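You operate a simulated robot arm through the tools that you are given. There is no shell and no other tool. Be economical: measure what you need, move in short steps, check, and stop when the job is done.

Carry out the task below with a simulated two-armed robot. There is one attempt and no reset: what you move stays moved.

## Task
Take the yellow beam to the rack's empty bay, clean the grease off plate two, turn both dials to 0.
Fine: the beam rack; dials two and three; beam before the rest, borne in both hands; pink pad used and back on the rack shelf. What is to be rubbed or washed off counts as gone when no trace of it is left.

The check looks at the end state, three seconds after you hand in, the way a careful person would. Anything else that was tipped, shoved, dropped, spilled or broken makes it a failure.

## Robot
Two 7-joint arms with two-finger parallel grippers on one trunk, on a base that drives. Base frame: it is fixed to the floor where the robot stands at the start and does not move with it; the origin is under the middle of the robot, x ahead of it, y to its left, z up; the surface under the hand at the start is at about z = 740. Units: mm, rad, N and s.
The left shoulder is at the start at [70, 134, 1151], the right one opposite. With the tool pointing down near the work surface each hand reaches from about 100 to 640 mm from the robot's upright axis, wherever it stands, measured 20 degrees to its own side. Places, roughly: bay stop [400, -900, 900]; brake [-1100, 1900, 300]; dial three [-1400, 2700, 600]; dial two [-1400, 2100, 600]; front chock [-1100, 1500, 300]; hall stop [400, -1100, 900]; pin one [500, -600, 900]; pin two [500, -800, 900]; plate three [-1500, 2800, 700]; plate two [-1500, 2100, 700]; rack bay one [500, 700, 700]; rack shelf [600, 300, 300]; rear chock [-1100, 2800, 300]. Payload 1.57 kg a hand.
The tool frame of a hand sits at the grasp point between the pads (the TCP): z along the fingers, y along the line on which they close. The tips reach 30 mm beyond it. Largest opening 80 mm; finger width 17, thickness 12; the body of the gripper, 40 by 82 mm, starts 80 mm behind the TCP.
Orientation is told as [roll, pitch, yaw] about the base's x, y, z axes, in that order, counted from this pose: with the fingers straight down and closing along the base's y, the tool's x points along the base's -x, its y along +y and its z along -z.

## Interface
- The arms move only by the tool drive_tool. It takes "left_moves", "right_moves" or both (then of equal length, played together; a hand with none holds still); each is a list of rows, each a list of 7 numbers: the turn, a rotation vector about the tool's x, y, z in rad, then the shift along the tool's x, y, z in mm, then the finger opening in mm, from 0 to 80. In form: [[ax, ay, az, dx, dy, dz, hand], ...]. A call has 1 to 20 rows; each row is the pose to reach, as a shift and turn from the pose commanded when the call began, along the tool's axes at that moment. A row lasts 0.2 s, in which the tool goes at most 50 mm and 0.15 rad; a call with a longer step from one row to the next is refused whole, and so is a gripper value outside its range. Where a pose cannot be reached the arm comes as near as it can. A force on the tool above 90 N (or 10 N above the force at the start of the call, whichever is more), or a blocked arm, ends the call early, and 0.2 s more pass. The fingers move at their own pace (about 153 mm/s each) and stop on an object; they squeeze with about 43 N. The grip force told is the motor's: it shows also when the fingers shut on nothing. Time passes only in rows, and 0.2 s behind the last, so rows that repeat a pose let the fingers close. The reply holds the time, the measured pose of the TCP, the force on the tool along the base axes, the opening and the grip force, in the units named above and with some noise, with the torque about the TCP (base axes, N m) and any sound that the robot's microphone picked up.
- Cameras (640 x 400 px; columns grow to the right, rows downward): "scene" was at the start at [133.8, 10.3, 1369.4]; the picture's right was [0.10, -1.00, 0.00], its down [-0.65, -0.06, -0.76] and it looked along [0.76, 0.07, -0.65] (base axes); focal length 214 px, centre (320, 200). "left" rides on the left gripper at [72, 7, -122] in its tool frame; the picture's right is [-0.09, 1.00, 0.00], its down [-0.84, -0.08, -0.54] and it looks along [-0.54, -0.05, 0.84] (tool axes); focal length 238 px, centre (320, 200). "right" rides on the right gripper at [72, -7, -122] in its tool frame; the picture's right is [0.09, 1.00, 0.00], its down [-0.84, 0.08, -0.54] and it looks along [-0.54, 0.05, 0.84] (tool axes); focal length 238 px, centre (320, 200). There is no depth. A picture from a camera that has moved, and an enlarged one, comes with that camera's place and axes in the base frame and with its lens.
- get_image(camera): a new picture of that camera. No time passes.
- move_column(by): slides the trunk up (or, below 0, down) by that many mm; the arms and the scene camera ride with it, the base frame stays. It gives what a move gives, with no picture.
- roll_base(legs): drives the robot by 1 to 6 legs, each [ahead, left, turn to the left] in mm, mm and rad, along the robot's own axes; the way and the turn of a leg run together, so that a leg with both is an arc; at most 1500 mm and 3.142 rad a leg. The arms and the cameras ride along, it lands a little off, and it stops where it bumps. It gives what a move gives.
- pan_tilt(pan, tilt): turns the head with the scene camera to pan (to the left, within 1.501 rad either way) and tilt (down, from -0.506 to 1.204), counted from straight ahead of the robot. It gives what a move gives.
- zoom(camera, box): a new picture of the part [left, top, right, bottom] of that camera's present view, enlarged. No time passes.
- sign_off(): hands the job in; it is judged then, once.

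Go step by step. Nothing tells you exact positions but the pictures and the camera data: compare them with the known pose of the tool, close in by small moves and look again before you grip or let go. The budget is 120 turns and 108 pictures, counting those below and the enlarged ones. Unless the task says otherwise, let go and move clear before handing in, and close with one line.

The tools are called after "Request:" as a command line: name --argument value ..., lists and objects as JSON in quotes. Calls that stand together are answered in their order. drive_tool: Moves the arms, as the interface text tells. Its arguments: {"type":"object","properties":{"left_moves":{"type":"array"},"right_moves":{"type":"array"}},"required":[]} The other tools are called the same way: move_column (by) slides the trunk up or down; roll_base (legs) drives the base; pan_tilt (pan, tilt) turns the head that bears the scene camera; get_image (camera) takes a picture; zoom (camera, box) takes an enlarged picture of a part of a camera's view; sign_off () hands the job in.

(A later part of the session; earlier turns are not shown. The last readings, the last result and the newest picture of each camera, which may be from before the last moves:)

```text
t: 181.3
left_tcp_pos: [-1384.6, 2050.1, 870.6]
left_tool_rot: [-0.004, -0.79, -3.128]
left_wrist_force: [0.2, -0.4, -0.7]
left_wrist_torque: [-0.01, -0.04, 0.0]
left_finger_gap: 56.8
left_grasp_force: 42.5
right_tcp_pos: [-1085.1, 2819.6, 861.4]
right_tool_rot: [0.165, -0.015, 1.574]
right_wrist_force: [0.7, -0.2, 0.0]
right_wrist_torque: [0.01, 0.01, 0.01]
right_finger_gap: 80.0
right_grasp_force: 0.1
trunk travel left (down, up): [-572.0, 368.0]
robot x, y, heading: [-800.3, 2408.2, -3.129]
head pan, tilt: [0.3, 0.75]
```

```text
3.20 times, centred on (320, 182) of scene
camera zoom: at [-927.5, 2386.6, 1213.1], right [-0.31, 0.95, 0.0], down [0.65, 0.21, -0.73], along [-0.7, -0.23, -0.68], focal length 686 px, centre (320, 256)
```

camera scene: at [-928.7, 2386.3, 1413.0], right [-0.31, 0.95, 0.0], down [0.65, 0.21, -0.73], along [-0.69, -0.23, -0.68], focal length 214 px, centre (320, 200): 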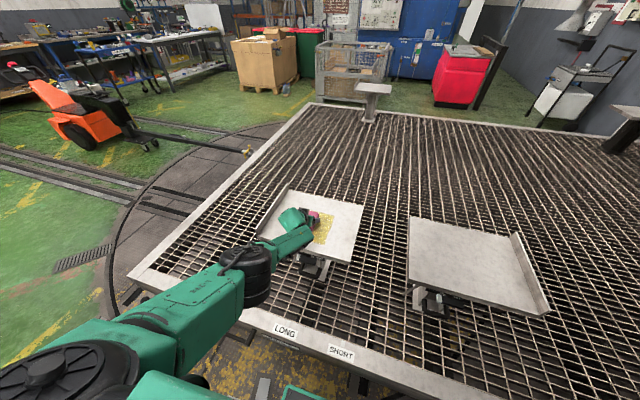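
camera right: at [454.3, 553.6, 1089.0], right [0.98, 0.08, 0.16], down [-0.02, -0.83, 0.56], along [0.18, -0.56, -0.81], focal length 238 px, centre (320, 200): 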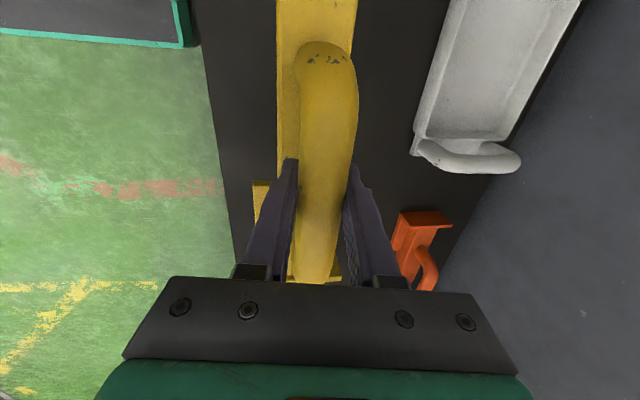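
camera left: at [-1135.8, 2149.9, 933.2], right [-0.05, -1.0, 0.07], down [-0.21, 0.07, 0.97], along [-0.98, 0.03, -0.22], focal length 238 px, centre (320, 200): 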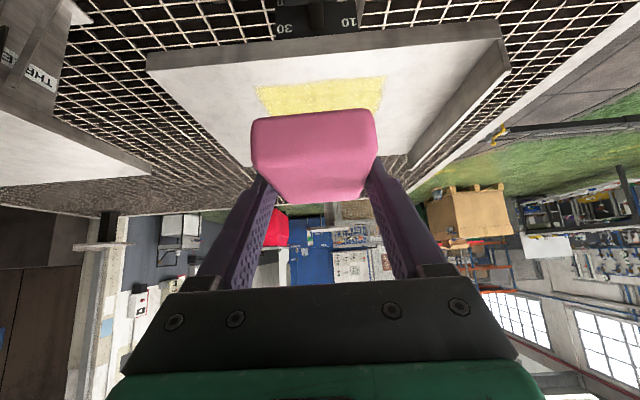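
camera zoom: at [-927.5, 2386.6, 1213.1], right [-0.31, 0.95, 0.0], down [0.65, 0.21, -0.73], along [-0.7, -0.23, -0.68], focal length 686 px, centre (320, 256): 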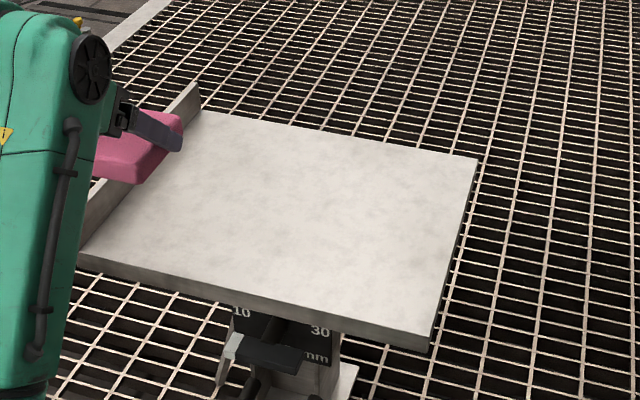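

Plate two looks clean. I check it in close-up and look at the dials.

Request:
zoom --camera "scene" --box '[250, 150, 380, 230]'

Request:
zoom --camera "scene" --box '[280, 210, 344, 250]'

Request:
pan_tilt --pan -0.2 --tilt 0.75

Request:
get_image --camera "scene"

```text
4.92 times, centred on (315, 190) of scene
camera zoom: at [-927.5, 2386.6, 1213.1], right [-0.31, 0.95, 0.0], down [0.65, 0.21, -0.73], along [-0.7, -0.23, -0.68], focal length 1056 px, centre (345, 249)
```

zoom: 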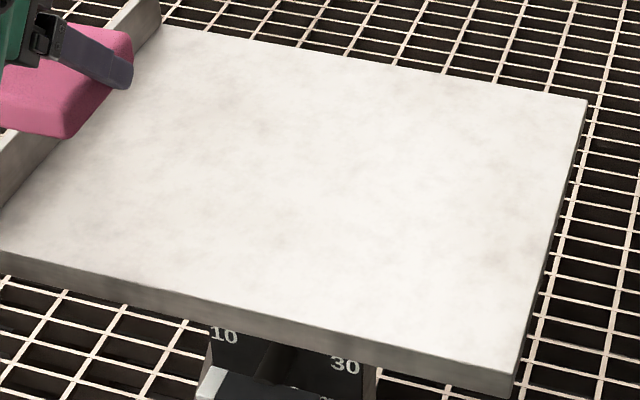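

```text
10.00 times, centred on (312, 230) of scene
camera zoom: at [-927.5, 2386.6, 1213.1], right [-0.31, 0.95, 0.0], down [0.65, 0.21, -0.73], along [-0.7, -0.23, -0.68], focal length 2145 px, centre (400, -100)
```

zoom: 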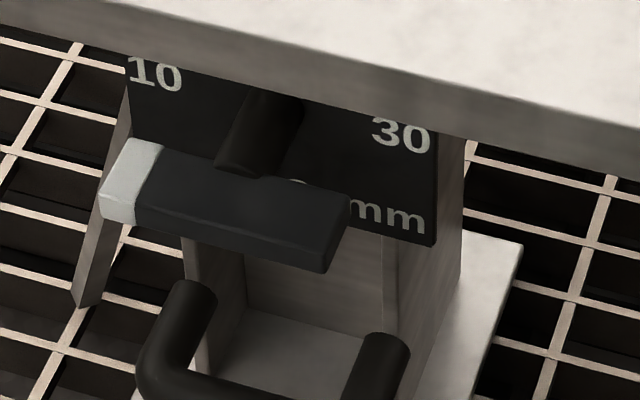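

```text
t: 182.2
left_tcp_pos: [-1385.1, 2051.9, 869.3]
left_tool_rot: [-0.004, -0.791, -3.126]
left_wrist_force: [0.5, 0.4, 0.0]
left_wrist_torque: [0.01, 0.03, 0.01]
left_finger_gap: 57.0
left_grasp_force: 42.9
right_tcp_pos: [-1087.2, 2820.9, 861.4]
right_tool_rot: [0.165, -0.015, 1.576]
right_wrist_force: [0.5, -0.7, 0.4]
right_wrist_torque: [0.0, 0.0, 0.01]
right_finger_gap: 80.2
right_grasp_force: 0.1
trunk travel left (down, up): [-572.0, 368.0]
robot x, y, heading: [-794.0, 2412.4, -3.128]
head pan, tilt: [-0.201, 0.75]
```

```text
28 pictures are left
camera scene: at [-931.2, 2427.4, 1213.0], right [0.18, 0.98, 0.0], down [0.67, -0.12, -0.73], along [-0.72, 0.13, -0.68], focal length 214 px, centre (320, 200)
```

scene: 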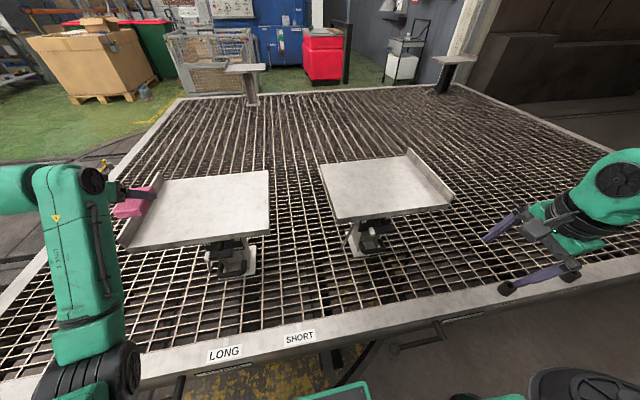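

Both dials sit on the stands' front faces. I draw the left hand back and lower the trunk to view dial faces with the left camera, which looks forward.

Request:
drive_tool --left_moves '[[0, 0, 0, 26, 0, -26, 0], [0, 0, 0, 52, 0, -52, 0], [0, 0, 0, 78, 0, -78, 0], [0, 0, 0, 104, 0, -104, 0], [0, 0, 0, 131, 0, -131, 0], [0, 0, 0, 145, 0, -145, 0]]'

Request:
move_column --by -210

Request:
get_image --camera "left"

Request:
get_image --camera "scene"

```text
t: 183.6
left_tcp_pos: [-1197.6, 2044.2, 864.2]
left_tool_rot: [-0.007, -0.787, -3.128]
left_wrist_force: [0.0, -0.6, -0.8]
left_wrist_torque: [-0.02, 0.05, 0.0]
left_finger_gap: 56.5
left_grasp_force: 42.6
left hand out of reach, approached as far as the arm can: row 5, 6
right_tcp_pos: [-1085.9, 2820.9, 863.2]
right_tool_rot: [0.163, -0.017, 1.575]
right_wrist_force: [1.1, 0.1, 0.2]
right_wrist_torque: [0.01, 0.0, -0.01]
right_finger_gap: 80.1
right_grasp_force: 0.1
trunk travel left (down, up): [-572.0, 368.0]
robot x, y, heading: [-800.1, 2408.6, -3.126]
head pan, tilt: [-0.201, 0.75]
```

```text
t: 185.9
left_tcp_pos: [-1197.7, 2044.3, 653.5]
left_tool_rot: [-0.005, -0.789, -3.129]
left_wrist_force: [0.3, -0.3, -0.3]
left_wrist_torque: [0.0, 0.0, 0.0]
left_finger_gap: 56.5
left_grasp_force: 43.3
right_tcp_pos: [-1085.6, 2821.3, 651.2]
right_tool_rot: [0.165, -0.016, 1.574]
right_wrist_force: [0.2, -0.2, -0.1]
right_wrist_torque: [-0.03, 0.0, 0.04]
right_finger_gap: 79.9
right_grasp_force: 0.1
trunk travel left (down, up): [-362.0, 578.0]
robot x, y, heading: [-797.1, 2412.5, -3.127]
head pan, tilt: [-0.201, 0.75]
```

```text
27 pictures are left
camera left: at [-1060.2, 2039.1, 688.9], right [-0.05, -1.0, 0.06], down [-0.21, 0.07, 0.98], along [-0.98, 0.04, -0.21], focal length 238 px, centre (320, 200)
```

left: 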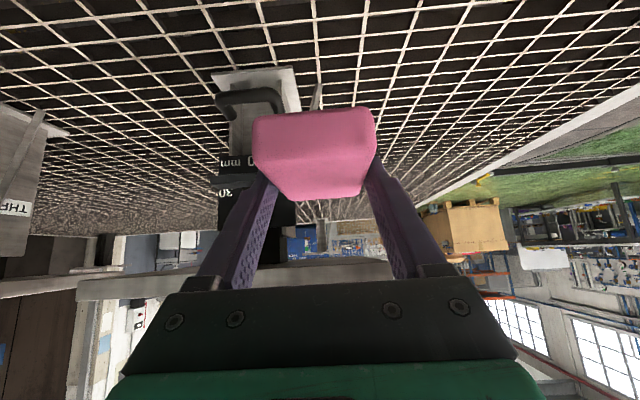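

```text
26 pictures are left
camera scene: at [-931.1, 2427.5, 1003.1], right [0.18, 0.98, 0.0], down [0.67, -0.13, -0.73], along [-0.72, 0.13, -0.68], focal length 214 px, centre (320, 200)
```

scene: 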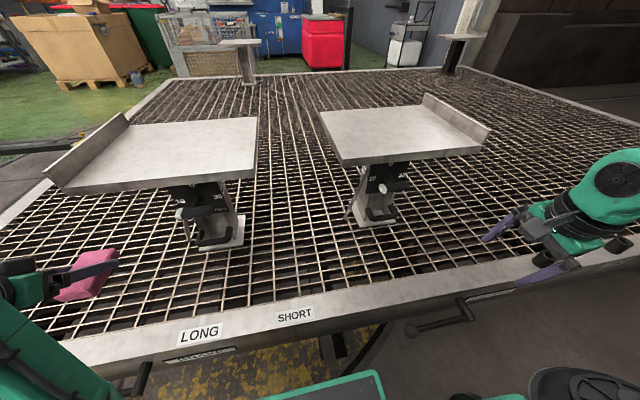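

Request:
move_column --by -90

Request:
pan_tilt --pan 0.0 --tilt 0.55

Request:
get_image --camera "scene"

```text
t: 187.1
left_tcp_pos: [-1198.3, 2044.6, 563.3]
left_tool_rot: [-0.003, -0.789, -3.126]
left_wrist_force: [0.1, 0.3, -0.6]
left_wrist_torque: [-0.01, -0.01, -0.02]
left_finger_gap: 56.6
left_grasp_force: 43.4
right_tcp_pos: [-1086.1, 2820.1, 562.3]
right_tool_rot: [0.166, -0.014, 1.575]
right_wrist_force: [0.7, 0.1, 1.7]
right_wrist_torque: [-0.01, -0.04, 0.0]
right_finger_gap: 80.1
right_grasp_force: 0.1
trunk travel left (down, up): [-272.0, 668.0]
robot x, y, heading: [-801.8, 2407.4, -3.13]
head pan, tilt: [-0.201, 0.75]
```

```text
t: 187.8
left_tcp_pos: [-1197.6, 2044.2, 563.4]
left_tool_rot: [-0.004, -0.789, -3.128]
left_wrist_force: [0.9, 0.2, -1.0]
left_wrist_torque: [0.0, 0.0, -0.01]
left_finger_gap: 56.8
left_grasp_force: 43.3
right_tcp_pos: [-1086.3, 2820.9, 560.0]
right_tool_rot: [0.165, -0.017, 1.574]
right_wrist_force: [-1.1, -1.1, 0.3]
right_wrist_torque: [0.02, 0.0, -0.01]
right_finger_gap: 80.0
right_grasp_force: 0.0
trunk travel left (down, up): [-272.0, 668.0]
robot x, y, heading: [-798.8, 2409.5, -3.127]
head pan, tilt: [0.0, 0.55]
```

```text
25 pictures are left
camera scene: at [-939.4, 2410.9, 930.4], right [-0.02, 1.0, 0.0], down [0.52, 0.01, -0.85], along [-0.85, -0.01, -0.52], focal length 214 px, centre (320, 200)
```

scene: 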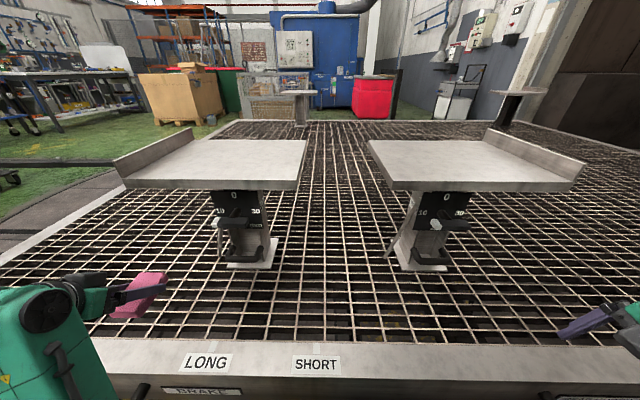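

Request:
zoom --camera "scene" --box '[192, 170, 288, 270]'

Request:
zoom --camera "scene" --box '[380, 170, 490, 270]'

```text
4.00 times, centred on (240, 220) of scene
camera zoom: at [-939.4, 2410.9, 930.4], right [-0.02, 1.0, 0.0], down [0.52, 0.01, -0.85], along [-0.85, -0.01, -0.52], focal length 858 px, centre (640, 120)
```

zoom: 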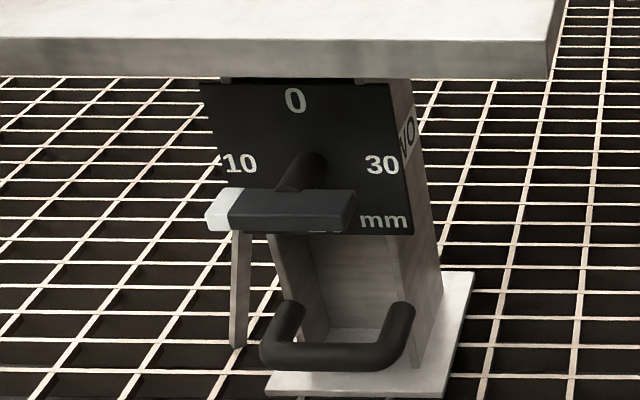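

```text
4.00 times, centred on (435, 220) of scene
camera zoom: at [-939.4, 2410.9, 930.4], right [-0.02, 1.0, 0.0], down [0.52, 0.01, -0.85], along [-0.85, -0.01, -0.52], focal length 858 px, centre (-140, 120)
```

zoom: 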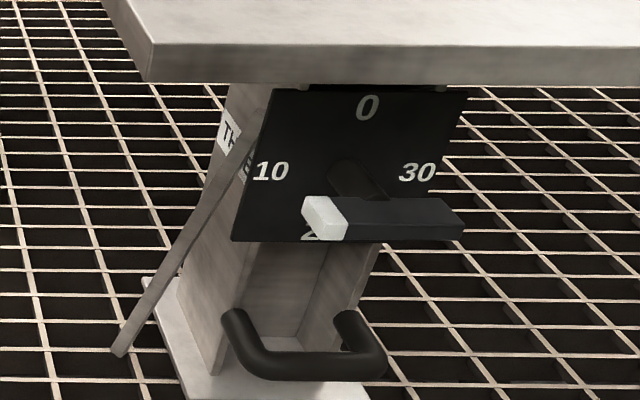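

Both dial pointers (white tips) point at 10, on the left; 0 is on top, so each knob must turn a quarter clockwise. I use the free right hand: first untwist it to neutral, moving it in front.

Request:
drive_tool --right_moves '[[0.08, 0, 0, 0, 0, 0, 80], [0.165, 0, 0, 0, 0, 0, 80]]'

Request:
drive_tool --right_moves '[[0, 0, -0.14, 14, 9, -6, 80], [0, 0, -0.28, 28, 18, -12, 80], [0, 0, -0.42, 42, 27, -18, 80], [0, 0, -0.56, 56, 36, -24, 80], [0, 0, -0.7, 70, 45, -30, 80], [0, 0, -0.84, 84, 54, -36, 80], [0, 0, -0.98, 98, 63, -42, 80], [0, 0, -1.12, 112, 72, -48, 80], [0, 0, -1.26, 126, 81, -54, 80], [0, 0, -1.4, 140, 90, -60, 80], [0, 0, -1.54, 154, 99, -66, 80], [0, 0, -1.571, 160, 110, -70, 80]]'

Request:
drive_tool --right_moves '[[0, -0.14, 0, 0, 0, 0, 40], [0, -0.28, 0, 0, 0, 0, 40], [0, -0.42, 0, 0, 0, 0, 40], [0, -0.56, 0, 0, 0, 0, 40], [0, -0.7, 0, 0, 0, 0, 40], [0, -0.84, 0, 0, 0, 0, 40], [0, -0.98, 0, 0, 0, 0, 40], [0, -1.12, 0, 0, 0, 0, 40], [0, -1.26, 0, 0, 0, 0, 40], [0, -1.4, 0, 0, 0, 0, 40], [0, -1.54, 0, 0, 0, 0, 40], [0, -1.571, 0, 0, 0, 0, 40]]'

```text
t: 188.4
left_tcp_pos: [-1198.2, 2044.2, 563.6]
left_tool_rot: [-0.003, -0.788, -3.129]
left_wrist_force: [0.1, 0.2, -0.1]
left_wrist_torque: [0.02, -0.03, -0.02]
left_finger_gap: 56.9
left_grasp_force: 43.3
right_tcp_pos: [-1085.9, 2822.3, 561.1]
right_tool_rot: [-0.001, -0.016, 1.575]
right_wrist_force: [0.1, -0.1, -0.9]
right_wrist_torque: [-0.01, 0.01, 0.0]
right_finger_gap: 79.9
right_grasp_force: 0.2
trunk travel left (down, up): [-272.0, 668.0]
robot x, y, heading: [-799.3, 2414.4, -3.128]
head pan, tilt: [0.0, 0.55]
```

```text
t: 191.0
left_tcp_pos: [-1197.7, 2043.4, 564.4]
left_tool_rot: [-0.005, -0.788, -3.128]
left_wrist_force: [0.4, 1.0, 0.0]
left_wrist_torque: [-0.01, 0.01, 0.01]
left_finger_gap: 56.6
left_grasp_force: 42.8
right_tcp_pos: [-1196.0, 2658.5, 628.2]
right_tool_rot: [-0.016, 0.0, -3.134]
right_wrist_force: [-0.2, 0.1, -0.1]
right_wrist_torque: [0.0, 0.02, -0.02]
right_finger_gap: 80.0
right_grasp_force: 0.0
trunk travel left (down, up): [-272.0, 668.0]
robot x, y, heading: [-798.5, 2410.7, -3.125]
head pan, tilt: [0.0, 0.55]
```

```text
t: 193.6
left_tcp_pos: [-1198.0, 2043.3, 563.0]
left_tool_rot: [-0.007, -0.789, -3.128]
left_wrist_force: [0.6, 0.6, -0.5]
left_wrist_torque: [0.02, -0.02, -0.07]
left_finger_gap: 56.6
left_grasp_force: 42.9
right_tcp_pos: [-1285.4, 2621.9, 709.7]
right_tool_rot: [-0.35, -1.529, -2.788]
right_wrist_force: [-0.2, -0.9, -0.2]
right_wrist_torque: [0.0, -0.02, -0.04]
right_finger_gap: 39.9
right_grasp_force: 0.0
right hand out of reach, approached as far as the arm can: row 7, 8, 9, 10, 11, 12
trunk travel left (down, up): [-272.0, 668.0]
robot x, y, heading: [-799.3, 2412.4, -3.124]
head pan, tilt: [0.0, 0.55]
```

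The wrist had come too close to the body; I set the hand further forward but left of the knob, and then roll it a quarter turn.

Request:
drive_tool --right_moves '[[0, 0, 0, 5, 13, 20, 40], [0, 0, 0, 10, 26, 40, 40], [0, 0, 0, 15, 40, 60, 40], [0, 0, 0, 15, 40, 60, 40]]'

Request:
get_image --camera "scene"

```text
t: 194.4
left_tcp_pos: [-1192.6, 2046.1, 567.6]
left_tool_rot: [-0.009, -0.799, -3.133]
left_wrist_force: [0.8, 0.7, -0.2]
left_wrist_torque: [0.02, -0.03, -0.01]
left_finger_gap: 56.6
left_grasp_force: 42.8
right_tcp_pos: [-1319.1, 2580.5, 705.9]
right_tool_rot: [2.921, -1.564, 0.245]
right_wrist_force: [51.6, 1.1, 15.4]
right_wrist_torque: [0.4, 0.4, -1.42]
right_finger_gap: 40.1
right_grasp_force: 0.0
trunk travel left (down, up): [-272.0, 668.0]
robot x, y, heading: [-793.8, 2410.9, -3.132]
head pan, tilt: [0.0, 0.55]
stopped in row 3 (right hand): the force on the tool passed its limit at 100 N (the readings are from after the stop); the commanded pose is now the measured one
```

```text
22 pictures are left
camera scene: at [-927.2, 2410.4, 932.4], right [-0.01, 1.0, 0.0], down [0.51, 0.01, -0.86], along [-0.86, -0.01, -0.51], focal length 214 px, centre (320, 200)
```

scene: 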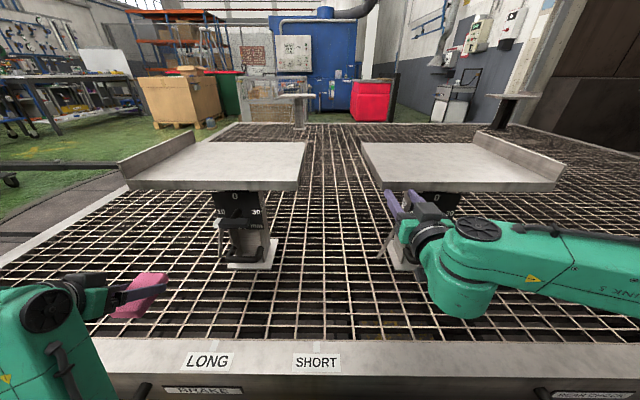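

The fingers touched plate three's front edge; I back off at once, and then check whether that stand moved.

Request:
drive_tool --right_moves '[[0, 0, 0, 0, 0, -15, 40], [0, 0, 0, 0, 0, -30, 40], [0, 0, 0, 0, 0, -45, 40]]'

Request:
get_image --camera "scene"

```text
t: 195.2
left_tcp_pos: [-1199.5, 2046.3, 562.9]
left_tool_rot: [-0.004, -0.788, -3.134]
left_wrist_force: [0.6, 0.1, 0.1]
left_wrist_torque: [0.01, -0.04, 0.01]
left_finger_gap: 56.7
left_grasp_force: 42.2
right_tcp_pos: [-1291.0, 2583.4, 695.5]
right_tool_rot: [0.351, -1.556, 2.81]
right_wrist_force: [-0.4, -0.6, -0.4]
right_wrist_torque: [-0.02, 0.04, -0.01]
right_finger_gap: 40.2
right_grasp_force: 0.0
right hand out of reach, approached as far as the arm can: row 3
trunk travel left (down, up): [-272.0, 668.0]
robot x, y, heading: [-801.2, 2411.0, -3.132]
head pan, tilt: [0.0, 0.55]
```

```text
21 pictures are left
camera scene: at [-938.4, 2411.7, 930.4], right [-0.01, 1.0, 0.0], down [0.52, 0.01, -0.85], along [-0.85, -0.01, -0.52], focal length 214 px, centre (320, 200)
```

scene: 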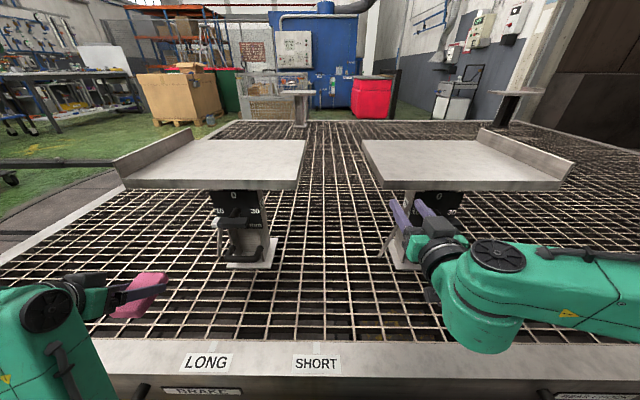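

Plate three's stand slid about 15 mm toward -y; the stands evidently slide along y. I'll restore both at the end. Now a look through the right camera at dial three.

Request:
get_image --camera "right"

```text
20 pictures are left
camera right: at [-1169.2, 2590.7, 625.8], right [0.02, -1.0, -0.09], down [0.53, -0.06, 0.84], along [-0.85, -0.07, 0.53], focal length 238 px, centre (320, 200)
```

right: 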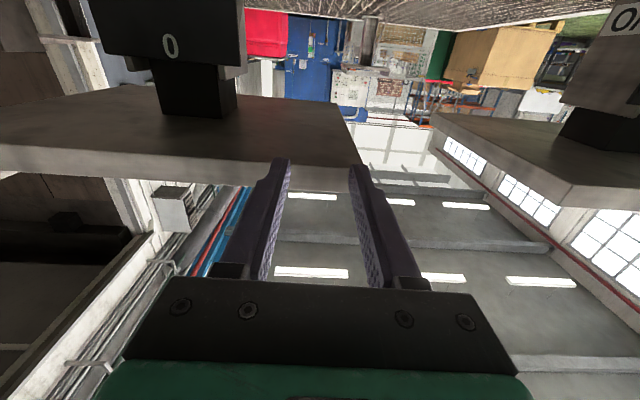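

Dial three's knob centre is at about (-1358, 2712, 605), dial two's at (-1360, 2182, 604). The right arm is too folded here, so I back the base 120 mm, then lower and roll the hand.

Request:
roll_base --legs '[[-120, 0, 0]]'

Request:
drive_tool --right_moves '[[0, 0, 0, 24, -15, 24, 60], [0, 0, 0, 48, -30, 48, 60], [0, 0, 0, 72, -45, 72, 60], [0, 0, 0, 96, -60, 96, 60], [0, 0, 0, 96, -60, 96, 60]]'

Request:
drive_tool --right_moves '[[0, 0, -0.14, 0, 0, 0, 60], [0, 0, -0.28, 0, 0, 0, 60], [0, 0, -0.42, 0, 0, 0, 60], [0, 0, -0.56, 0, 0, 0, 60], [0, 0, -0.7, 0, 0, 0, 60], [0, 0, -0.84, 0, 0, 0, 60], [0, 0, -0.98, 0, 0, 0, 60], [0, 0, -1.12, 0, 0, 0, 60], [0, 0, -1.26, 0, 0, 0, 60], [0, 0, -1.4, 0, 0, 0, 60], [0, 0, -1.54, 0, 0, 0, 60], [0, 0, -1.571, 0, 0, 0, 60]]'

Request:
get_image --camera "right"

```text
t: 196.4
left_tcp_pos: [-1079.2, 2047.3, 564.1]
left_tool_rot: [-0.006, -0.79, -3.135]
left_wrist_force: [0.7, -0.1, -1.0]
left_wrist_torque: [-0.02, 0.02, 0.02]
left_finger_gap: 56.7
left_grasp_force: 43.0
right_tcp_pos: [-1170.9, 2584.6, 694.8]
right_tool_rot: [0.366, -1.556, 2.795]
right_wrist_force: [1.2, -0.5, -0.5]
right_wrist_torque: [0.0, 0.01, 0.03]
right_finger_gap: 40.0
right_grasp_force: 0.0
trunk travel left (down, up): [-272.0, 668.0]
robot x, y, heading: [-678.5, 2413.5, -3.13]
head pan, tilt: [0.0, 0.55]
```

```text
t: 197.6
left_tcp_pos: [-1079.7, 2048.4, 562.9]
left_tool_rot: [-0.007, -0.788, -3.135]
left_wrist_force: [0.2, 0.2, 0.2]
left_wrist_torque: [-0.01, -0.03, -0.02]
left_finger_gap: 56.7
left_grasp_force: 43.4
right_tcp_pos: [-1180.1, 2590.0, 688.5]
right_tool_rot: [0.335, -1.558, 2.828]
right_wrist_force: [0.2, -1.7, 0.5]
right_wrist_torque: [0.0, -0.02, -0.01]
right_finger_gap: 59.9
right_grasp_force: 0.1
right hand out of reach, approached as far as the arm can: row 1, 2, 3, 4, 5
trunk travel left (down, up): [-272.0, 668.0]
robot x, y, heading: [-680.5, 2409.9, -3.129]
head pan, tilt: [0.0, 0.55]
```

```text
t: 200.2
left_tcp_pos: [-1080.1, 2048.4, 564.1]
left_tool_rot: [-0.006, -0.787, -3.135]
left_wrist_force: [-0.3, -0.4, -0.5]
left_wrist_torque: [-0.03, 0.02, -0.02]
left_finger_gap: 56.5
left_grasp_force: 42.8
right_tcp_pos: [-1178.2, 2587.0, 690.4]
right_tool_rot: [-1.557, -0.001, -1.55]
right_wrist_force: [-0.4, 0.0, -0.2]
right_wrist_torque: [-0.01, 0.0, 0.02]
right_finger_gap: 60.1
right_grasp_force: 0.2
trunk travel left (down, up): [-272.0, 668.0]
robot x, y, heading: [-680.4, 2413.6, -3.129]
head pan, tilt: [0.0, 0.55]
```

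```text
19 pictures are left
camera right: at [-1057.7, 2660.3, 700.3], right [0.01, 0.09, -1.0], down [0.56, -0.83, -0.07], along [-0.83, -0.56, -0.06], focal length 238 px, centre (320, 200)
```

right: 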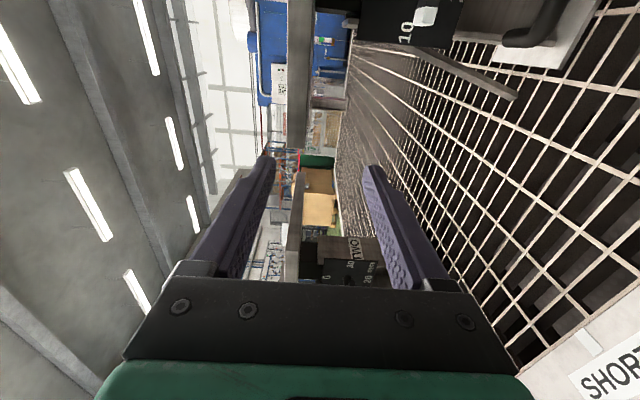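

The hand is now rolled, fingers closing vertically. I try moving down and toward dial three from here.

Request:
drive_tool --right_moves '[[0, 0, 0, 12, 21, 10, 60], [0, 0, 0, 24, 42, 20, 60], [0, 0, 0, 36, 63, 30, 60], [0, 0, 0, 48, 84, 40, 60]]'

Request:
get_image --camera "scene"

```text
t: 201.2
left_tcp_pos: [-1080.7, 2048.0, 563.8]
left_tool_rot: [-0.004, -0.788, -3.136]
left_wrist_force: [-0.9, 0.0, -1.0]
left_wrist_torque: [0.0, -0.03, 0.0]
left_finger_gap: 56.9
left_grasp_force: 42.7
right_tcp_pos: [-1183.0, 2591.5, 680.0]
right_tool_rot: [-1.557, -0.005, -1.552]
right_wrist_force: [-0.6, 0.1, 0.6]
right_wrist_torque: [0.02, 0.01, -0.01]
right_finger_gap: 60.1
right_grasp_force: 0.0
right hand out of reach, approached as far as the arm can: row 1, 2, 3, 4
trunk travel left (down, up): [-272.0, 668.0]
robot x, y, heading: [-677.3, 2410.8, -3.136]
head pan, tilt: [0.0, 0.55]
```

```text
18 pictures are left
camera scene: at [-818.5, 2413.1, 930.4], right [-0.01, 1.0, 0.0], down [0.52, 0.01, -0.85], along [-0.85, -0.01, -0.52], focal length 214 px, centre (320, 200)
```

scene: 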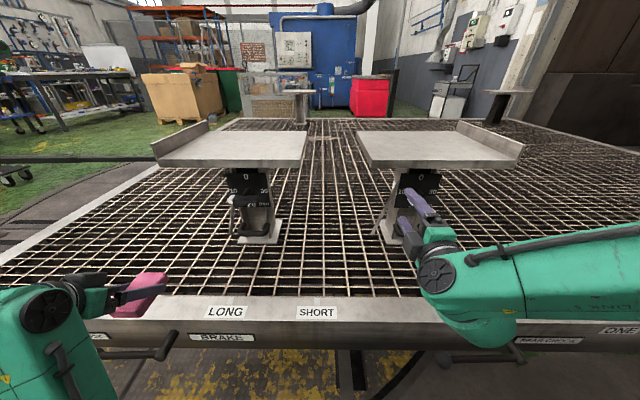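

This arm posture is stuck at a wrist limit. I back away to free space, unroll, point the hand down again, extend it, and then tilt forward from the extended pose.

Request:
roll_base --legs '[[-230, 0, 0]]'

Request:
drive_tool --right_moves '[[0, 0, 0.14, 0, 0, 0, 60], [0, 0, 0.28, 0, 0, 0, 60], [0, 0, 0.42, 0, 0, 0, 60], [0, 0, 0.56, 0, 0, 0, 60], [0, 0, 0.7, 0, 0, 0, 60], [0, 0, 0.84, 0, 0, 0, 60], [0, 0, 0.98, 0, 0, 0, 60], [0, 0, 1.12, 0, 0, 0, 60], [0, 0, 1.26, 0, 0, 0, 60], [0, 0, 1.4, 0, 0, 0, 60], [0, 0, 1.54, 0, 0, 0, 60], [0, 0, 1.571, 0, 0, 0, 60]]'

Request:
drive_tool --right_moves '[[0, 0.14, 0, 0, 0, 0, 60], [0, 0.28, 0, 0, 0, 0, 60], [0, 0.42, 0, 0, 0, 0, 60], [0, 0.56, 0, 0, 0, 0, 60], [0, 0.7, 0, 0, 0, 0, 60], [0, 0.84, 0, 0, 0, 0, 60], [0, 0.98, 0, 0, 0, 10, 60], [0, 1.12, 0, 0, 0, 20, 60], [0, 1.26, 0, 0, 0, 30, 60], [0, 1.4, 0, 0, 0, 40, 60], [0, 1.54, 0, 0, 0, 50, 60], [0, 1.571, 0, 0, 0, 60, 60]]'

```text
t: 203.0
left_tcp_pos: [-850.7, 2049.2, 563.3]
left_tool_rot: [-0.005, -0.79, -3.133]
left_wrist_force: [0.3, 0.4, -0.4]
left_wrist_torque: [0.0, 0.0, 0.04]
left_finger_gap: 57.1
left_grasp_force: 42.8
right_tcp_pos: [-955.2, 2592.9, 680.1]
right_tool_rot: [-1.557, -0.006, -1.552]
right_wrist_force: [-0.1, -0.3, -0.4]
right_wrist_torque: [-0.01, 0.0, 0.0]
right_finger_gap: 60.1
right_grasp_force: 0.0
trunk travel left (down, up): [-272.0, 668.0]
robot x, y, heading: [-450.6, 2412.7, -3.13]
head pan, tilt: [0.0, 0.55]
```

```text
t: 205.6
left_tcp_pos: [-851.4, 2050.7, 563.1]
left_tool_rot: [-0.007, -0.787, -3.134]
left_wrist_force: [0.9, 1.0, -0.8]
left_wrist_torque: [-0.01, -0.01, -0.02]
left_finger_gap: 56.9
left_grasp_force: 43.0
right_tcp_pos: [-956.0, 2593.2, 679.1]
right_tool_rot: [0.488, -1.554, 2.674]
right_wrist_force: [-0.3, 0.3, -0.2]
right_wrist_torque: [0.02, 0.02, 0.0]
right_finger_gap: 60.3
right_grasp_force: 0.0
trunk travel left (down, up): [-272.0, 668.0]
robot x, y, heading: [-449.6, 2412.6, -3.132]
head pan, tilt: [0.0, 0.55]
```

```text
t: 208.2
left_tcp_pos: [-851.1, 2049.8, 563.0]
left_tool_rot: [-0.004, -0.788, -3.133]
left_wrist_force: [0.0, 0.3, -0.8]
left_wrist_torque: [-0.03, 0.02, -0.02]
left_finger_gap: 56.7
left_grasp_force: 43.1
right_tcp_pos: [-975.7, 2610.8, 666.0]
right_tool_rot: [0.005, 0.015, -3.122]
right_wrist_force: [-0.1, -0.5, -0.6]
right_wrist_torque: [0.04, 0.02, -0.01]
right_finger_gap: 59.9
right_grasp_force: 0.2
right hand out of reach, approached as far as the arm can: row 11, 12
trunk travel left (down, up): [-272.0, 668.0]
robot x, y, heading: [-451.5, 2416.5, -3.125]
head pan, tilt: [0.0, 0.55]
```

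Request:
drive_tool --right_moves '[[0, 0, 0, -25, -8, 10, 60], [0, 0, 0, -50, -16, 20, 60], [0, 0, 0, -75, -24, 30, 60], [0, 0, 0, -90, -30, 40, 60]]'

Request:
drive_tool --right_moves '[[0, -0.14, 0, -8, 0, 0, 60], [0, -0.28, 0, -16, 0, 0, 60], [0, -0.42, 0, -24, 0, 0, 60], [0, -0.56, 0, -32, 0, 0, 60], [0, -0.7, 0, -40, 0, 0, 60], [0, -0.84, 0, -48, 0, 0, 60], [0, -0.98, 0, -56, 0, 0, 60], [0, -1.12, 0, -64, 0, 0, 60], [0, -1.26, 0, -72, 0, 0, 60], [0, -1.4, 0, -80, 0, 0, 60], [0, -1.54, 0, -88, 0, 0, 60], [0, -1.571, 0, -96, 0, 0, 60]]'

```text
t: 209.2
left_tcp_pos: [-852.1, 2050.9, 562.5]
left_tool_rot: [-0.004, -0.787, -3.133]
left_wrist_force: [-0.1, 0.1, -1.3]
left_wrist_torque: [0.0, -0.03, 0.01]
left_finger_gap: 56.6
left_grasp_force: 43.2
right_tcp_pos: [-1004.6, 2652.1, 617.4]
right_tool_rot: [0.004, 0.013, -3.123]
right_wrist_force: [0.3, 0.2, -0.5]
right_wrist_torque: [0.0, 0.0, 0.02]
right_finger_gap: 60.0
right_grasp_force: 0.0
right hand out of reach, approached as far as the arm can: row 1, 2, 3, 4
trunk travel left (down, up): [-272.0, 668.0]
robot x, y, heading: [-451.7, 2413.5, -3.132]
head pan, tilt: [0.0, 0.55]
```

```text
t: 211.8
left_tcp_pos: [-851.4, 2048.8, 563.0]
left_tool_rot: [-0.004, -0.787, -3.132]
left_wrist_force: [-0.6, -0.6, 0.4]
left_wrist_torque: [-0.02, 0.0, -0.02]
left_finger_gap: 56.9
left_grasp_force: 42.6
right_tcp_pos: [-1093.1, 2655.2, 657.4]
right_tool_rot: [0.05, -1.47, 3.11]
right_wrist_force: [0.3, 0.3, -0.2]
right_wrist_torque: [-0.04, -0.01, -0.01]
right_finger_gap: 60.1
right_grasp_force: 0.1
right hand out of reach, approached as far as the arm can: row 11, 12
trunk travel left (down, up): [-272.0, 668.0]
robot x, y, heading: [-451.0, 2415.0, -3.127]
head pan, tilt: [0.0, 0.55]
```

Now the hand points forward well extended (640 mm ahead). I roll it a quarter turn here.

Request:
drive_tool --right_moves '[[0, 0, -0.14, 0, 0, 0, 60], [0, 0, -0.28, 0, 0, 0, 60], [0, 0, -0.42, 0, 0, 0, 60], [0, 0, -0.56, 0, 0, 0, 60], [0, 0, -0.7, 0, 0, 0, 60], [0, 0, -0.84, 0, 0, 0, 60], [0, 0, -0.98, 0, 0, 0, 60], [0, 0, -1.12, 0, 0, 0, 60], [0, 0, -1.26, 0, 0, 0, 60], [0, 0, -1.4, 0, 0, 0, 60], [0, 0, -1.54, 0, 0, 0, 60], [0, 0, -1.571, 0, 0, 0, 60]]'

Request:
drive_tool --right_moves '[[0, 0, 0, 0, 10, 0, 60], [0, 0, 0, 0, 20, 0, 60], [0, 0, 0, 0, 30, 0, 60]]'

```text
t: 214.4
left_tcp_pos: [-851.4, 2048.8, 562.8]
left_tool_rot: [-0.006, -0.789, -3.133]
left_wrist_force: [-0.2, 0.7, -0.6]
left_wrist_torque: [0.0, 0.02, 0.0]
left_finger_gap: 56.4
left_grasp_force: 42.8
right_tcp_pos: [-1091.3, 2685.0, 666.4]
right_tool_rot: [-1.469, -0.065, -1.558]
right_wrist_force: [0.2, -1.0, -1.1]
right_wrist_torque: [-0.02, 0.02, 0.02]
right_finger_gap: 60.2
right_grasp_force: 0.1
right hand out of reach, approached as far as the arm can: row 11, 12
trunk travel left (down, up): [-272.0, 668.0]
robot x, y, heading: [-452.5, 2411.3, -3.128]
head pan, tilt: [0.0, 0.55]
```

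```text
t: 215.2
left_tcp_pos: [-851.6, 2050.8, 564.1]
left_tool_rot: [-0.006, -0.788, -3.135]
left_wrist_force: [0.9, -0.1, 0.0]
left_wrist_torque: [0.01, -0.01, -0.01]
left_finger_gap: 56.8
left_grasp_force: 42.8
right_tcp_pos: [-1090.6, 2684.4, 665.1]
right_tool_rot: [-1.47, -0.069, -1.561]
right_wrist_force: [1.0, -0.6, -0.1]
right_wrist_torque: [-0.01, 0.0, -0.02]
right_finger_gap: 60.3
right_grasp_force: 0.0
right hand out of reach, approached as far as the arm can: row 1, 2, 3
trunk travel left (down, up): [-272.0, 668.0]
robot x, y, heading: [-450.6, 2413.9, -3.129]
head pan, tilt: [0.0, 0.55]
```

Rolled. I use the trunk to lower to knob height and the base to approach dial three, stopping short to look.

Request:
move_column --by -60

Request:
roll_base --legs '[[185, -28, 0]]'

Request:
get_image --camera "right"

Request:
get_image --camera "scene"

```text
t: 216.2
left_tcp_pos: [-852.3, 2049.4, 503.6]
left_tool_rot: [-0.005, -0.788, -3.134]
left_wrist_force: [0.2, -0.3, -0.3]
left_wrist_torque: [0.0, -0.01, -0.01]
left_finger_gap: 56.8
left_grasp_force: 43.0
right_tcp_pos: [-1091.9, 2684.7, 605.8]
right_tool_rot: [-1.471, -0.067, -1.559]
right_wrist_force: [0.8, -0.2, 0.5]
right_wrist_torque: [-0.02, 0.01, -0.03]
right_finger_gap: 59.7
right_grasp_force: 0.1
trunk travel left (down, up): [-212.0, 728.0]
robot x, y, heading: [-446.1, 2416.0, -3.125]
head pan, tilt: [0.0, 0.55]
```

```text
t: 217.7
left_tcp_pos: [-1036.4, 2074.1, 503.1]
left_tool_rot: [-0.004, -0.789, -3.129]
left_wrist_force: [0.3, 0.4, -1.3]
left_wrist_torque: [0.0, -0.01, 0.0]
left_finger_gap: 56.4
left_grasp_force: 42.4
right_tcp_pos: [-1277.9, 2707.7, 605.3]
right_tool_rot: [-1.469, -0.068, -1.557]
right_wrist_force: [-0.3, 0.8, -0.2]
right_wrist_torque: [0.04, 0.01, -0.01]
right_finger_gap: 60.2
right_grasp_force: 0.0
trunk travel left (down, up): [-212.0, 728.0]
robot x, y, heading: [-638.6, 2444.0, -3.127]
head pan, tilt: [0.0, 0.55]
```

```text
17 pictures are left
camera right: at [-1158.7, 2781.9, 620.8], right [0.1, 0.03, -0.99], down [0.56, -0.83, 0.03], along [-0.82, -0.56, -0.1], focal length 238 px, centre (320, 200)
```

right: 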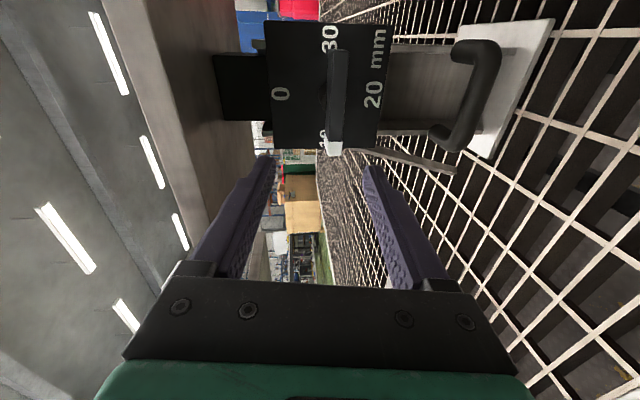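

```text
16 pictures are left
camera scene: at [-777.4, 2440.7, 870.4], right [-0.02, 1.0, 0.0], down [0.52, 0.01, -0.85], along [-0.85, -0.01, -0.52], focal length 214 px, centre (320, 200)
```

scene: 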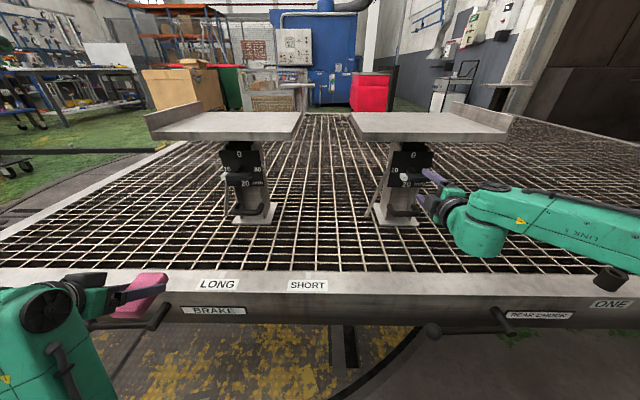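

The right camera shows dial three clearly: pointer at 10, knob centre about y≈2737, z≈586. I adjust sideways and down, come nearer, and look.

Request:
move_column --by -19

Request:
roll_base --legs '[[35, -28, 0]]'

Request:
get_image --camera "right"

```text
t: 218.4
left_tcp_pos: [-1036.1, 2074.2, 484.5]
left_tool_rot: [-0.004, -0.787, -3.13]
left_wrist_force: [-0.2, -0.1, -0.2]
left_wrist_torque: [-0.01, 0.02, 0.0]
left_finger_gap: 57.0
left_grasp_force: 43.0
right_tcp_pos: [-1277.0, 2707.6, 587.1]
right_tool_rot: [-1.47, -0.068, -1.557]
right_wrist_force: [0.4, 0.0, -0.7]
right_wrist_torque: [-0.04, -0.03, 0.03]
right_finger_gap: 60.0
right_grasp_force: 0.1
trunk travel left (down, up): [-193.0, 747.0]
robot x, y, heading: [-637.2, 2441.5, -3.121]
head pan, tilt: [0.0, 0.55]
```

```text
t: 219.3
left_tcp_pos: [-1071.3, 2101.7, 485.1]
left_tool_rot: [-0.006, -0.787, -3.129]
left_wrist_force: [-0.1, 0.1, -0.7]
left_wrist_torque: [0.01, -0.03, 0.0]
left_finger_gap: 56.6
left_grasp_force: 43.0
right_tcp_pos: [-1313.2, 2736.1, 587.9]
right_tool_rot: [-1.469, -0.067, -1.557]
right_wrist_force: [-0.9, 0.7, 1.0]
right_wrist_torque: [0.0, 0.02, 0.0]
right_finger_gap: 60.0
right_grasp_force: 0.2
trunk travel left (down, up): [-193.0, 747.0]
robot x, y, heading: [-670.0, 2468.6, -3.12]
head pan, tilt: [0.0, 0.55]
```

```text
15 pictures are left
camera right: at [-1193.8, 2810.2, 601.7], right [0.1, 0.03, -0.99], down [0.56, -0.83, 0.03], along [-0.82, -0.56, -0.1], focal length 238 px, centre (320, 200)
```

right: 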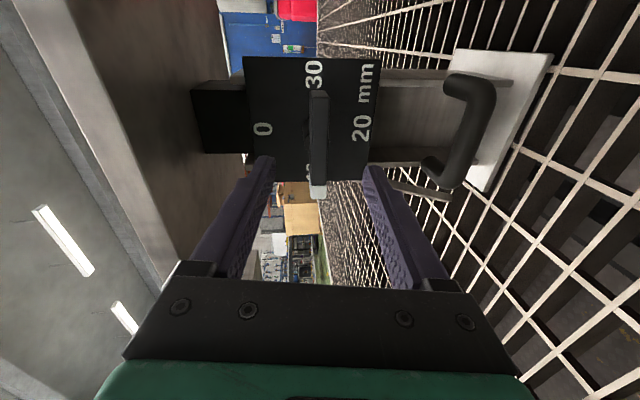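

Knob is centred vertically between the fingers. I shift 12 mm right and 42 mm ahead to straddle it.

Request:
roll_base --legs '[[0, -12, 0], [42, 0, 0]]'

Request:
get_image --camera "right"

```text
t: 220.5
left_tcp_pos: [-1115.3, 2113.8, 483.9]
left_tool_rot: [-0.005, -0.787, -3.13]
left_wrist_force: [0.2, -0.5, 0.6]
left_wrist_torque: [0.01, 0.0, 0.0]
left_finger_gap: 56.6
left_grasp_force: 42.6
right_tcp_pos: [-1356.1, 2747.6, 588.1]
right_tool_rot: [-1.468, -0.068, -1.557]
right_wrist_force: [-0.4, -0.5, 0.0]
right_wrist_torque: [0.01, -0.04, 0.03]
right_finger_gap: 60.2
right_grasp_force: 0.0
trunk travel left (down, up): [-193.0, 747.0]
robot x, y, heading: [-712.7, 2483.8, -3.129]
head pan, tilt: [0.0, 0.55]
```

```text
14 pictures are left
camera right: at [-1237.3, 2821.3, 601.8], right [0.1, 0.03, -0.99], down [0.56, -0.83, 0.03], along [-0.82, -0.56, -0.1], focal length 238 px, centre (320, 200)
```

right: 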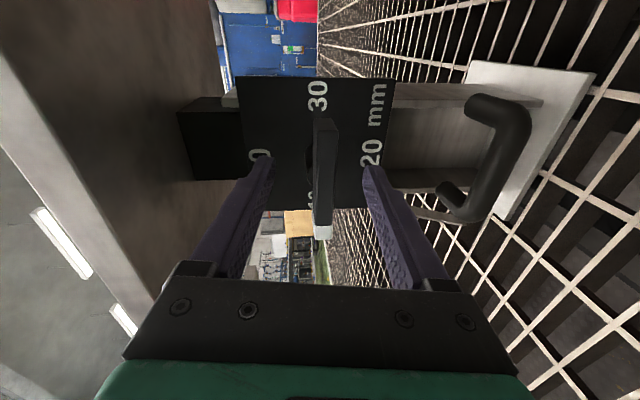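

The fingers straddle the knob; its centre is ~9 mm further right. I shift that much and then close.

Request:
roll_base --legs '[[0, -9, 0]]'

Request:
drive_tool --right_moves '[[0, 0, 0, 0, 0, 0, 40], [0, 0, 0, 0, 0, 0, 20], [0, 0, 0, 0, 0, 0, 0], [0, 0, 0, 0, 0, 0, 0]]'

```text
t: 221.2
left_tcp_pos: [-1115.8, 2124.2, 484.9]
left_tool_rot: [-0.007, -0.787, -3.131]
left_wrist_force: [-0.4, -1.2, -0.7]
left_wrist_torque: [0.0, -0.02, 0.01]
left_finger_gap: 56.6
left_grasp_force: 43.0
right_tcp_pos: [-1356.5, 2756.9, 586.1]
right_tool_rot: [-1.47, -0.068, -1.556]
right_wrist_force: [0.0, 0.5, 0.6]
right_wrist_torque: [0.02, -0.01, 0.0]
right_finger_gap: 60.1
right_grasp_force: 0.1
trunk travel left (down, up): [-193.0, 747.0]
robot x, y, heading: [-713.6, 2488.6, -3.122]
head pan, tilt: [0.0, 0.55]
```

```text
t: 222.2
left_tcp_pos: [-1117.1, 2122.6, 484.6]
left_tool_rot: [-0.003, -0.785, -3.131]
left_wrist_force: [0.3, 0.4, 0.4]
left_wrist_torque: [0.01, 0.01, 0.02]
left_finger_gap: 56.7
left_grasp_force: 42.9
right_tcp_pos: [-1357.1, 2756.0, 583.1]
right_tool_rot: [-1.462, -0.068, -1.555]
right_wrist_force: [13.6, -3.1, -17.1]
right_wrist_torque: [0.4, -0.36, 0.35]
right_finger_gap: 15.3
right_grasp_force: 30.9
trunk travel left (down, up): [-193.0, 747.0]
robot x, y, heading: [-715.7, 2490.0, -3.126]
head pan, tilt: [0.0, 0.55]
```

Gripped. I turn clockwise a quarter turn in steps.

Request:
drive_tool --right_moves '[[0, 0, 0.13, 0, 3, 0, 0], [0, 0, 0.26, 0, 3, 0, 0], [0, 0, 0.39, 0, 3, 0, 0], [0, 0, 0.52, 0, 3, 0, 0]]'

Request:
get_image --camera "right"

```text
t: 223.2
left_tcp_pos: [-1116.7, 2122.9, 484.0]
left_tool_rot: [-0.001, -0.783, -3.13]
left_wrist_force: [-0.5, 0.1, -0.3]
left_wrist_torque: [-0.03, 0.0, 0.0]
left_finger_gap: 57.0
left_grasp_force: 42.9
right_tcp_pos: [-1357.2, 2758.0, 576.8]
right_tool_rot: [-1.435, -0.588, -1.624]
right_wrist_force: [15.6, -3.8, -29.1]
right_wrist_torque: [0.78, -0.34, 1.05]
right_finger_gap: 21.1
right_grasp_force: 34.8
trunk travel left (down, up): [-193.0, 747.0]
robot x, y, heading: [-714.4, 2487.3, -3.122]
head pan, tilt: [0.0, 0.55]
```

```text
13 pictures are left
camera right: at [-1233.7, 2822.2, 556.8], right [0.11, -0.48, -0.87], down [0.51, -0.73, 0.46], along [-0.85, -0.49, 0.16], focal length 238 px, centre (320, 200)
```

right: 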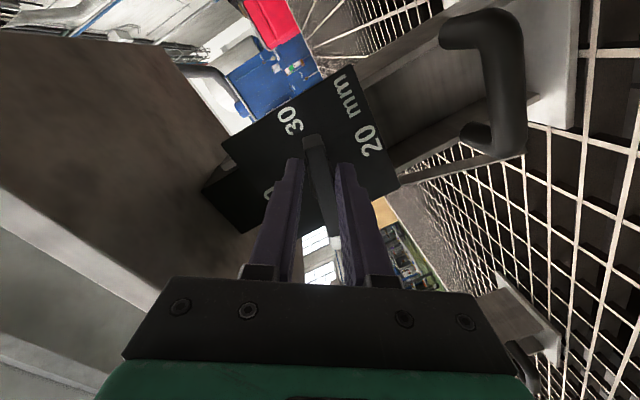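

The knob's axis is left of my grip (y≈2737), so the hand must follow an arc about it. I continue the turn along that arc.

Request:
drive_tool --right_moves '[[0, 0, 0.0, 1.5, 7, 0, 0], [0, 0, 0.13, 2.95, 13.4, 0, 0], [0, 0, 0.26, 2.47, 16.0, 0, 0], [0, 0, 0.39, 1.67, 18.4, 0, 0], [0, 0, 0.52, 0.45, 20.7, 0, 0], [0, 0, 0.65, -0.95, 22.9, 0, 0], [0, 0, 0.78, -2.67, 24.9, 0, 0], [0, 0, 0.91, -4.6, 26.6, 0, 0], [0, 0, 1.05, -6.9, 28.2, 0, 0]]'

Request:
get_image --camera "right"

```text
t: 225.2
left_tcp_pos: [-1117.3, 2123.0, 483.0]
left_tool_rot: [-0.002, -0.785, -3.131]
left_wrist_force: [0.2, 0.1, -0.9]
left_wrist_torque: [-0.01, 0.0, -0.05]
left_finger_gap: 56.8
left_grasp_force: 42.9
right_tcp_pos: [-1354.1, 2736.3, 567.9]
right_tool_rot: [0.534, -1.438, 2.627]
right_wrist_force: [0.6, -5.5, -22.2]
right_wrist_torque: [0.58, -0.43, 0.12]
right_finger_gap: 14.6
right_grasp_force: 31.0
right hand out of reach, approached as far as the arm can: row 5, 6, 7, 8, 9
trunk travel left (down, up): [-193.0, 747.0]
robot x, y, heading: [-714.8, 2489.9, -3.125]
head pan, tilt: [0.0, 0.55]
```

```text
12 pictures are left
camera right: at [-1225.5, 2740.7, 511.6], right [0.02, -1.0, -0.02], down [0.44, -0.01, 0.9], along [-0.9, -0.03, 0.44], focal length 238 px, centre (320, 200)
```

right: 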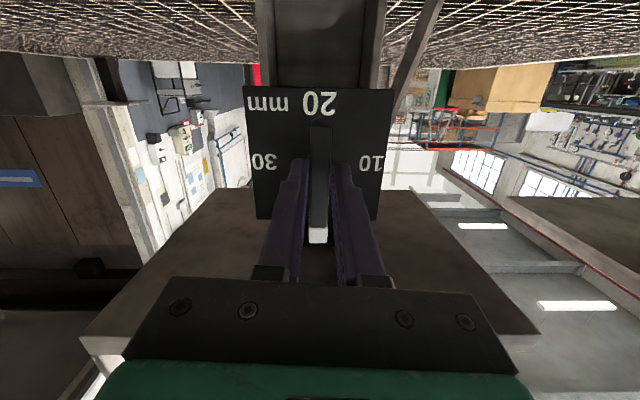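

Dial three's white tip now points straight up at 0. I open and back straight out, then view it.

Request:
drive_tool --right_moves '[[0, 0, 0, 0, 0, 0, 30], [0, 0, 0, 0, 0, 0, 50], [0, 0, 0, 0, 0, 0, 50]]'

Request:
roll_base --legs '[[-110, 0, 0]]'

Request:
drive_tool --right_moves '[[0, 0, -0.14, 0, 0, 0, 60], [0, 0, -0.28, 0, 0, 0, 60], [0, 0, -0.42, 0, 0, 0, 60], [0, 0, -0.56, 0, 0, 0, 60], [0, 0, -0.7, 0, 0, 0, 60], [0, 0, -0.84, 0, 0, 0, 60], [0, 0, -0.98, 0, 0, 0, 60], [0, 0, -1.12, 0, 0, 0, 60], [0, 0, -1.26, 0, 0, 0, 60], [0, 0, -1.4, 0, 0, 0, 60], [0, 0, -1.54, 0, 0, 0, 60], [0, 0, -1.571, 0, 0, 0, 60]]'

Request:
get_image --camera "scene"

```text
t: 226.0
left_tcp_pos: [-1115.3, 2121.9, 484.3]
left_tool_rot: [-0.003, -0.788, -3.13]
left_wrist_force: [-0.7, -0.3, -1.1]
left_wrist_torque: [0.0, -0.01, 0.04]
left_finger_gap: 56.9
left_grasp_force: 42.6
right_tcp_pos: [-1352.3, 2737.3, 573.5]
right_tool_rot: [0.552, -1.442, 2.607]
right_wrist_force: [-0.6, 0.0, 0.0]
right_wrist_torque: [0.02, 0.0, -0.02]
right_finger_gap: 50.2
right_grasp_force: 0.0
trunk travel left (down, up): [-193.0, 747.0]
robot x, y, heading: [-715.3, 2493.4, -3.127]
head pan, tilt: [0.0, 0.55]
```

```text
t: 227.2
left_tcp_pos: [-1005.5, 2124.3, 485.0]
left_tool_rot: [-0.005, -0.788, -3.128]
left_wrist_force: [0.0, -0.5, -0.6]
left_wrist_torque: [0.01, -0.01, -0.03]
left_finger_gap: 56.4
left_grasp_force: 42.9
right_tcp_pos: [-1243.2, 2738.0, 572.1]
right_tool_rot: [0.548, -1.442, 2.609]
right_wrist_force: [-0.1, 0.5, -0.3]
right_wrist_torque: [-0.05, 0.01, 0.0]
right_finger_gap: 50.1
right_grasp_force: 0.1
trunk travel left (down, up): [-193.0, 747.0]
robot x, y, heading: [-609.3, 2491.1, -3.124]
head pan, tilt: [0.0, 0.55]
```

```text
t: 229.8
left_tcp_pos: [-1006.8, 2124.8, 484.9]
left_tool_rot: [-0.005, -0.788, -3.129]
left_wrist_force: [-0.2, 0.0, -0.9]
left_wrist_torque: [-0.01, -0.03, 0.01]
left_finger_gap: 56.5
left_grasp_force: 43.2
right_tcp_pos: [-1242.7, 2753.7, 579.1]
right_tool_rot: [-1.459, -0.108, -1.563]
right_wrist_force: [0.3, 0.2, -0.4]
right_wrist_torque: [0.01, 0.02, -0.01]
right_finger_gap: 60.0
right_grasp_force: 0.0
right hand out of reach, approached as far as the arm can: row 11, 12
trunk travel left (down, up): [-193.0, 747.0]
robot x, y, heading: [-605.4, 2493.4, -3.125]
head pan, tilt: [0.0, 0.55]
```

```text
11 pictures are left
camera scene: at [-746.6, 2490.2, 851.4], right [-0.01, 1.0, 0.0], down [0.52, 0.01, -0.85], along [-0.85, -0.01, -0.52], focal length 214 px, centre (320, 200)
```

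scene: 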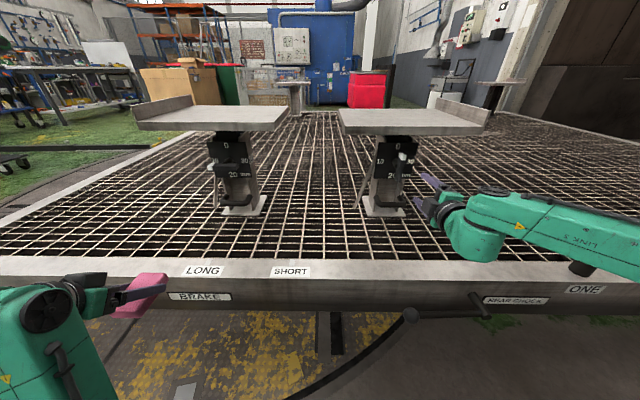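

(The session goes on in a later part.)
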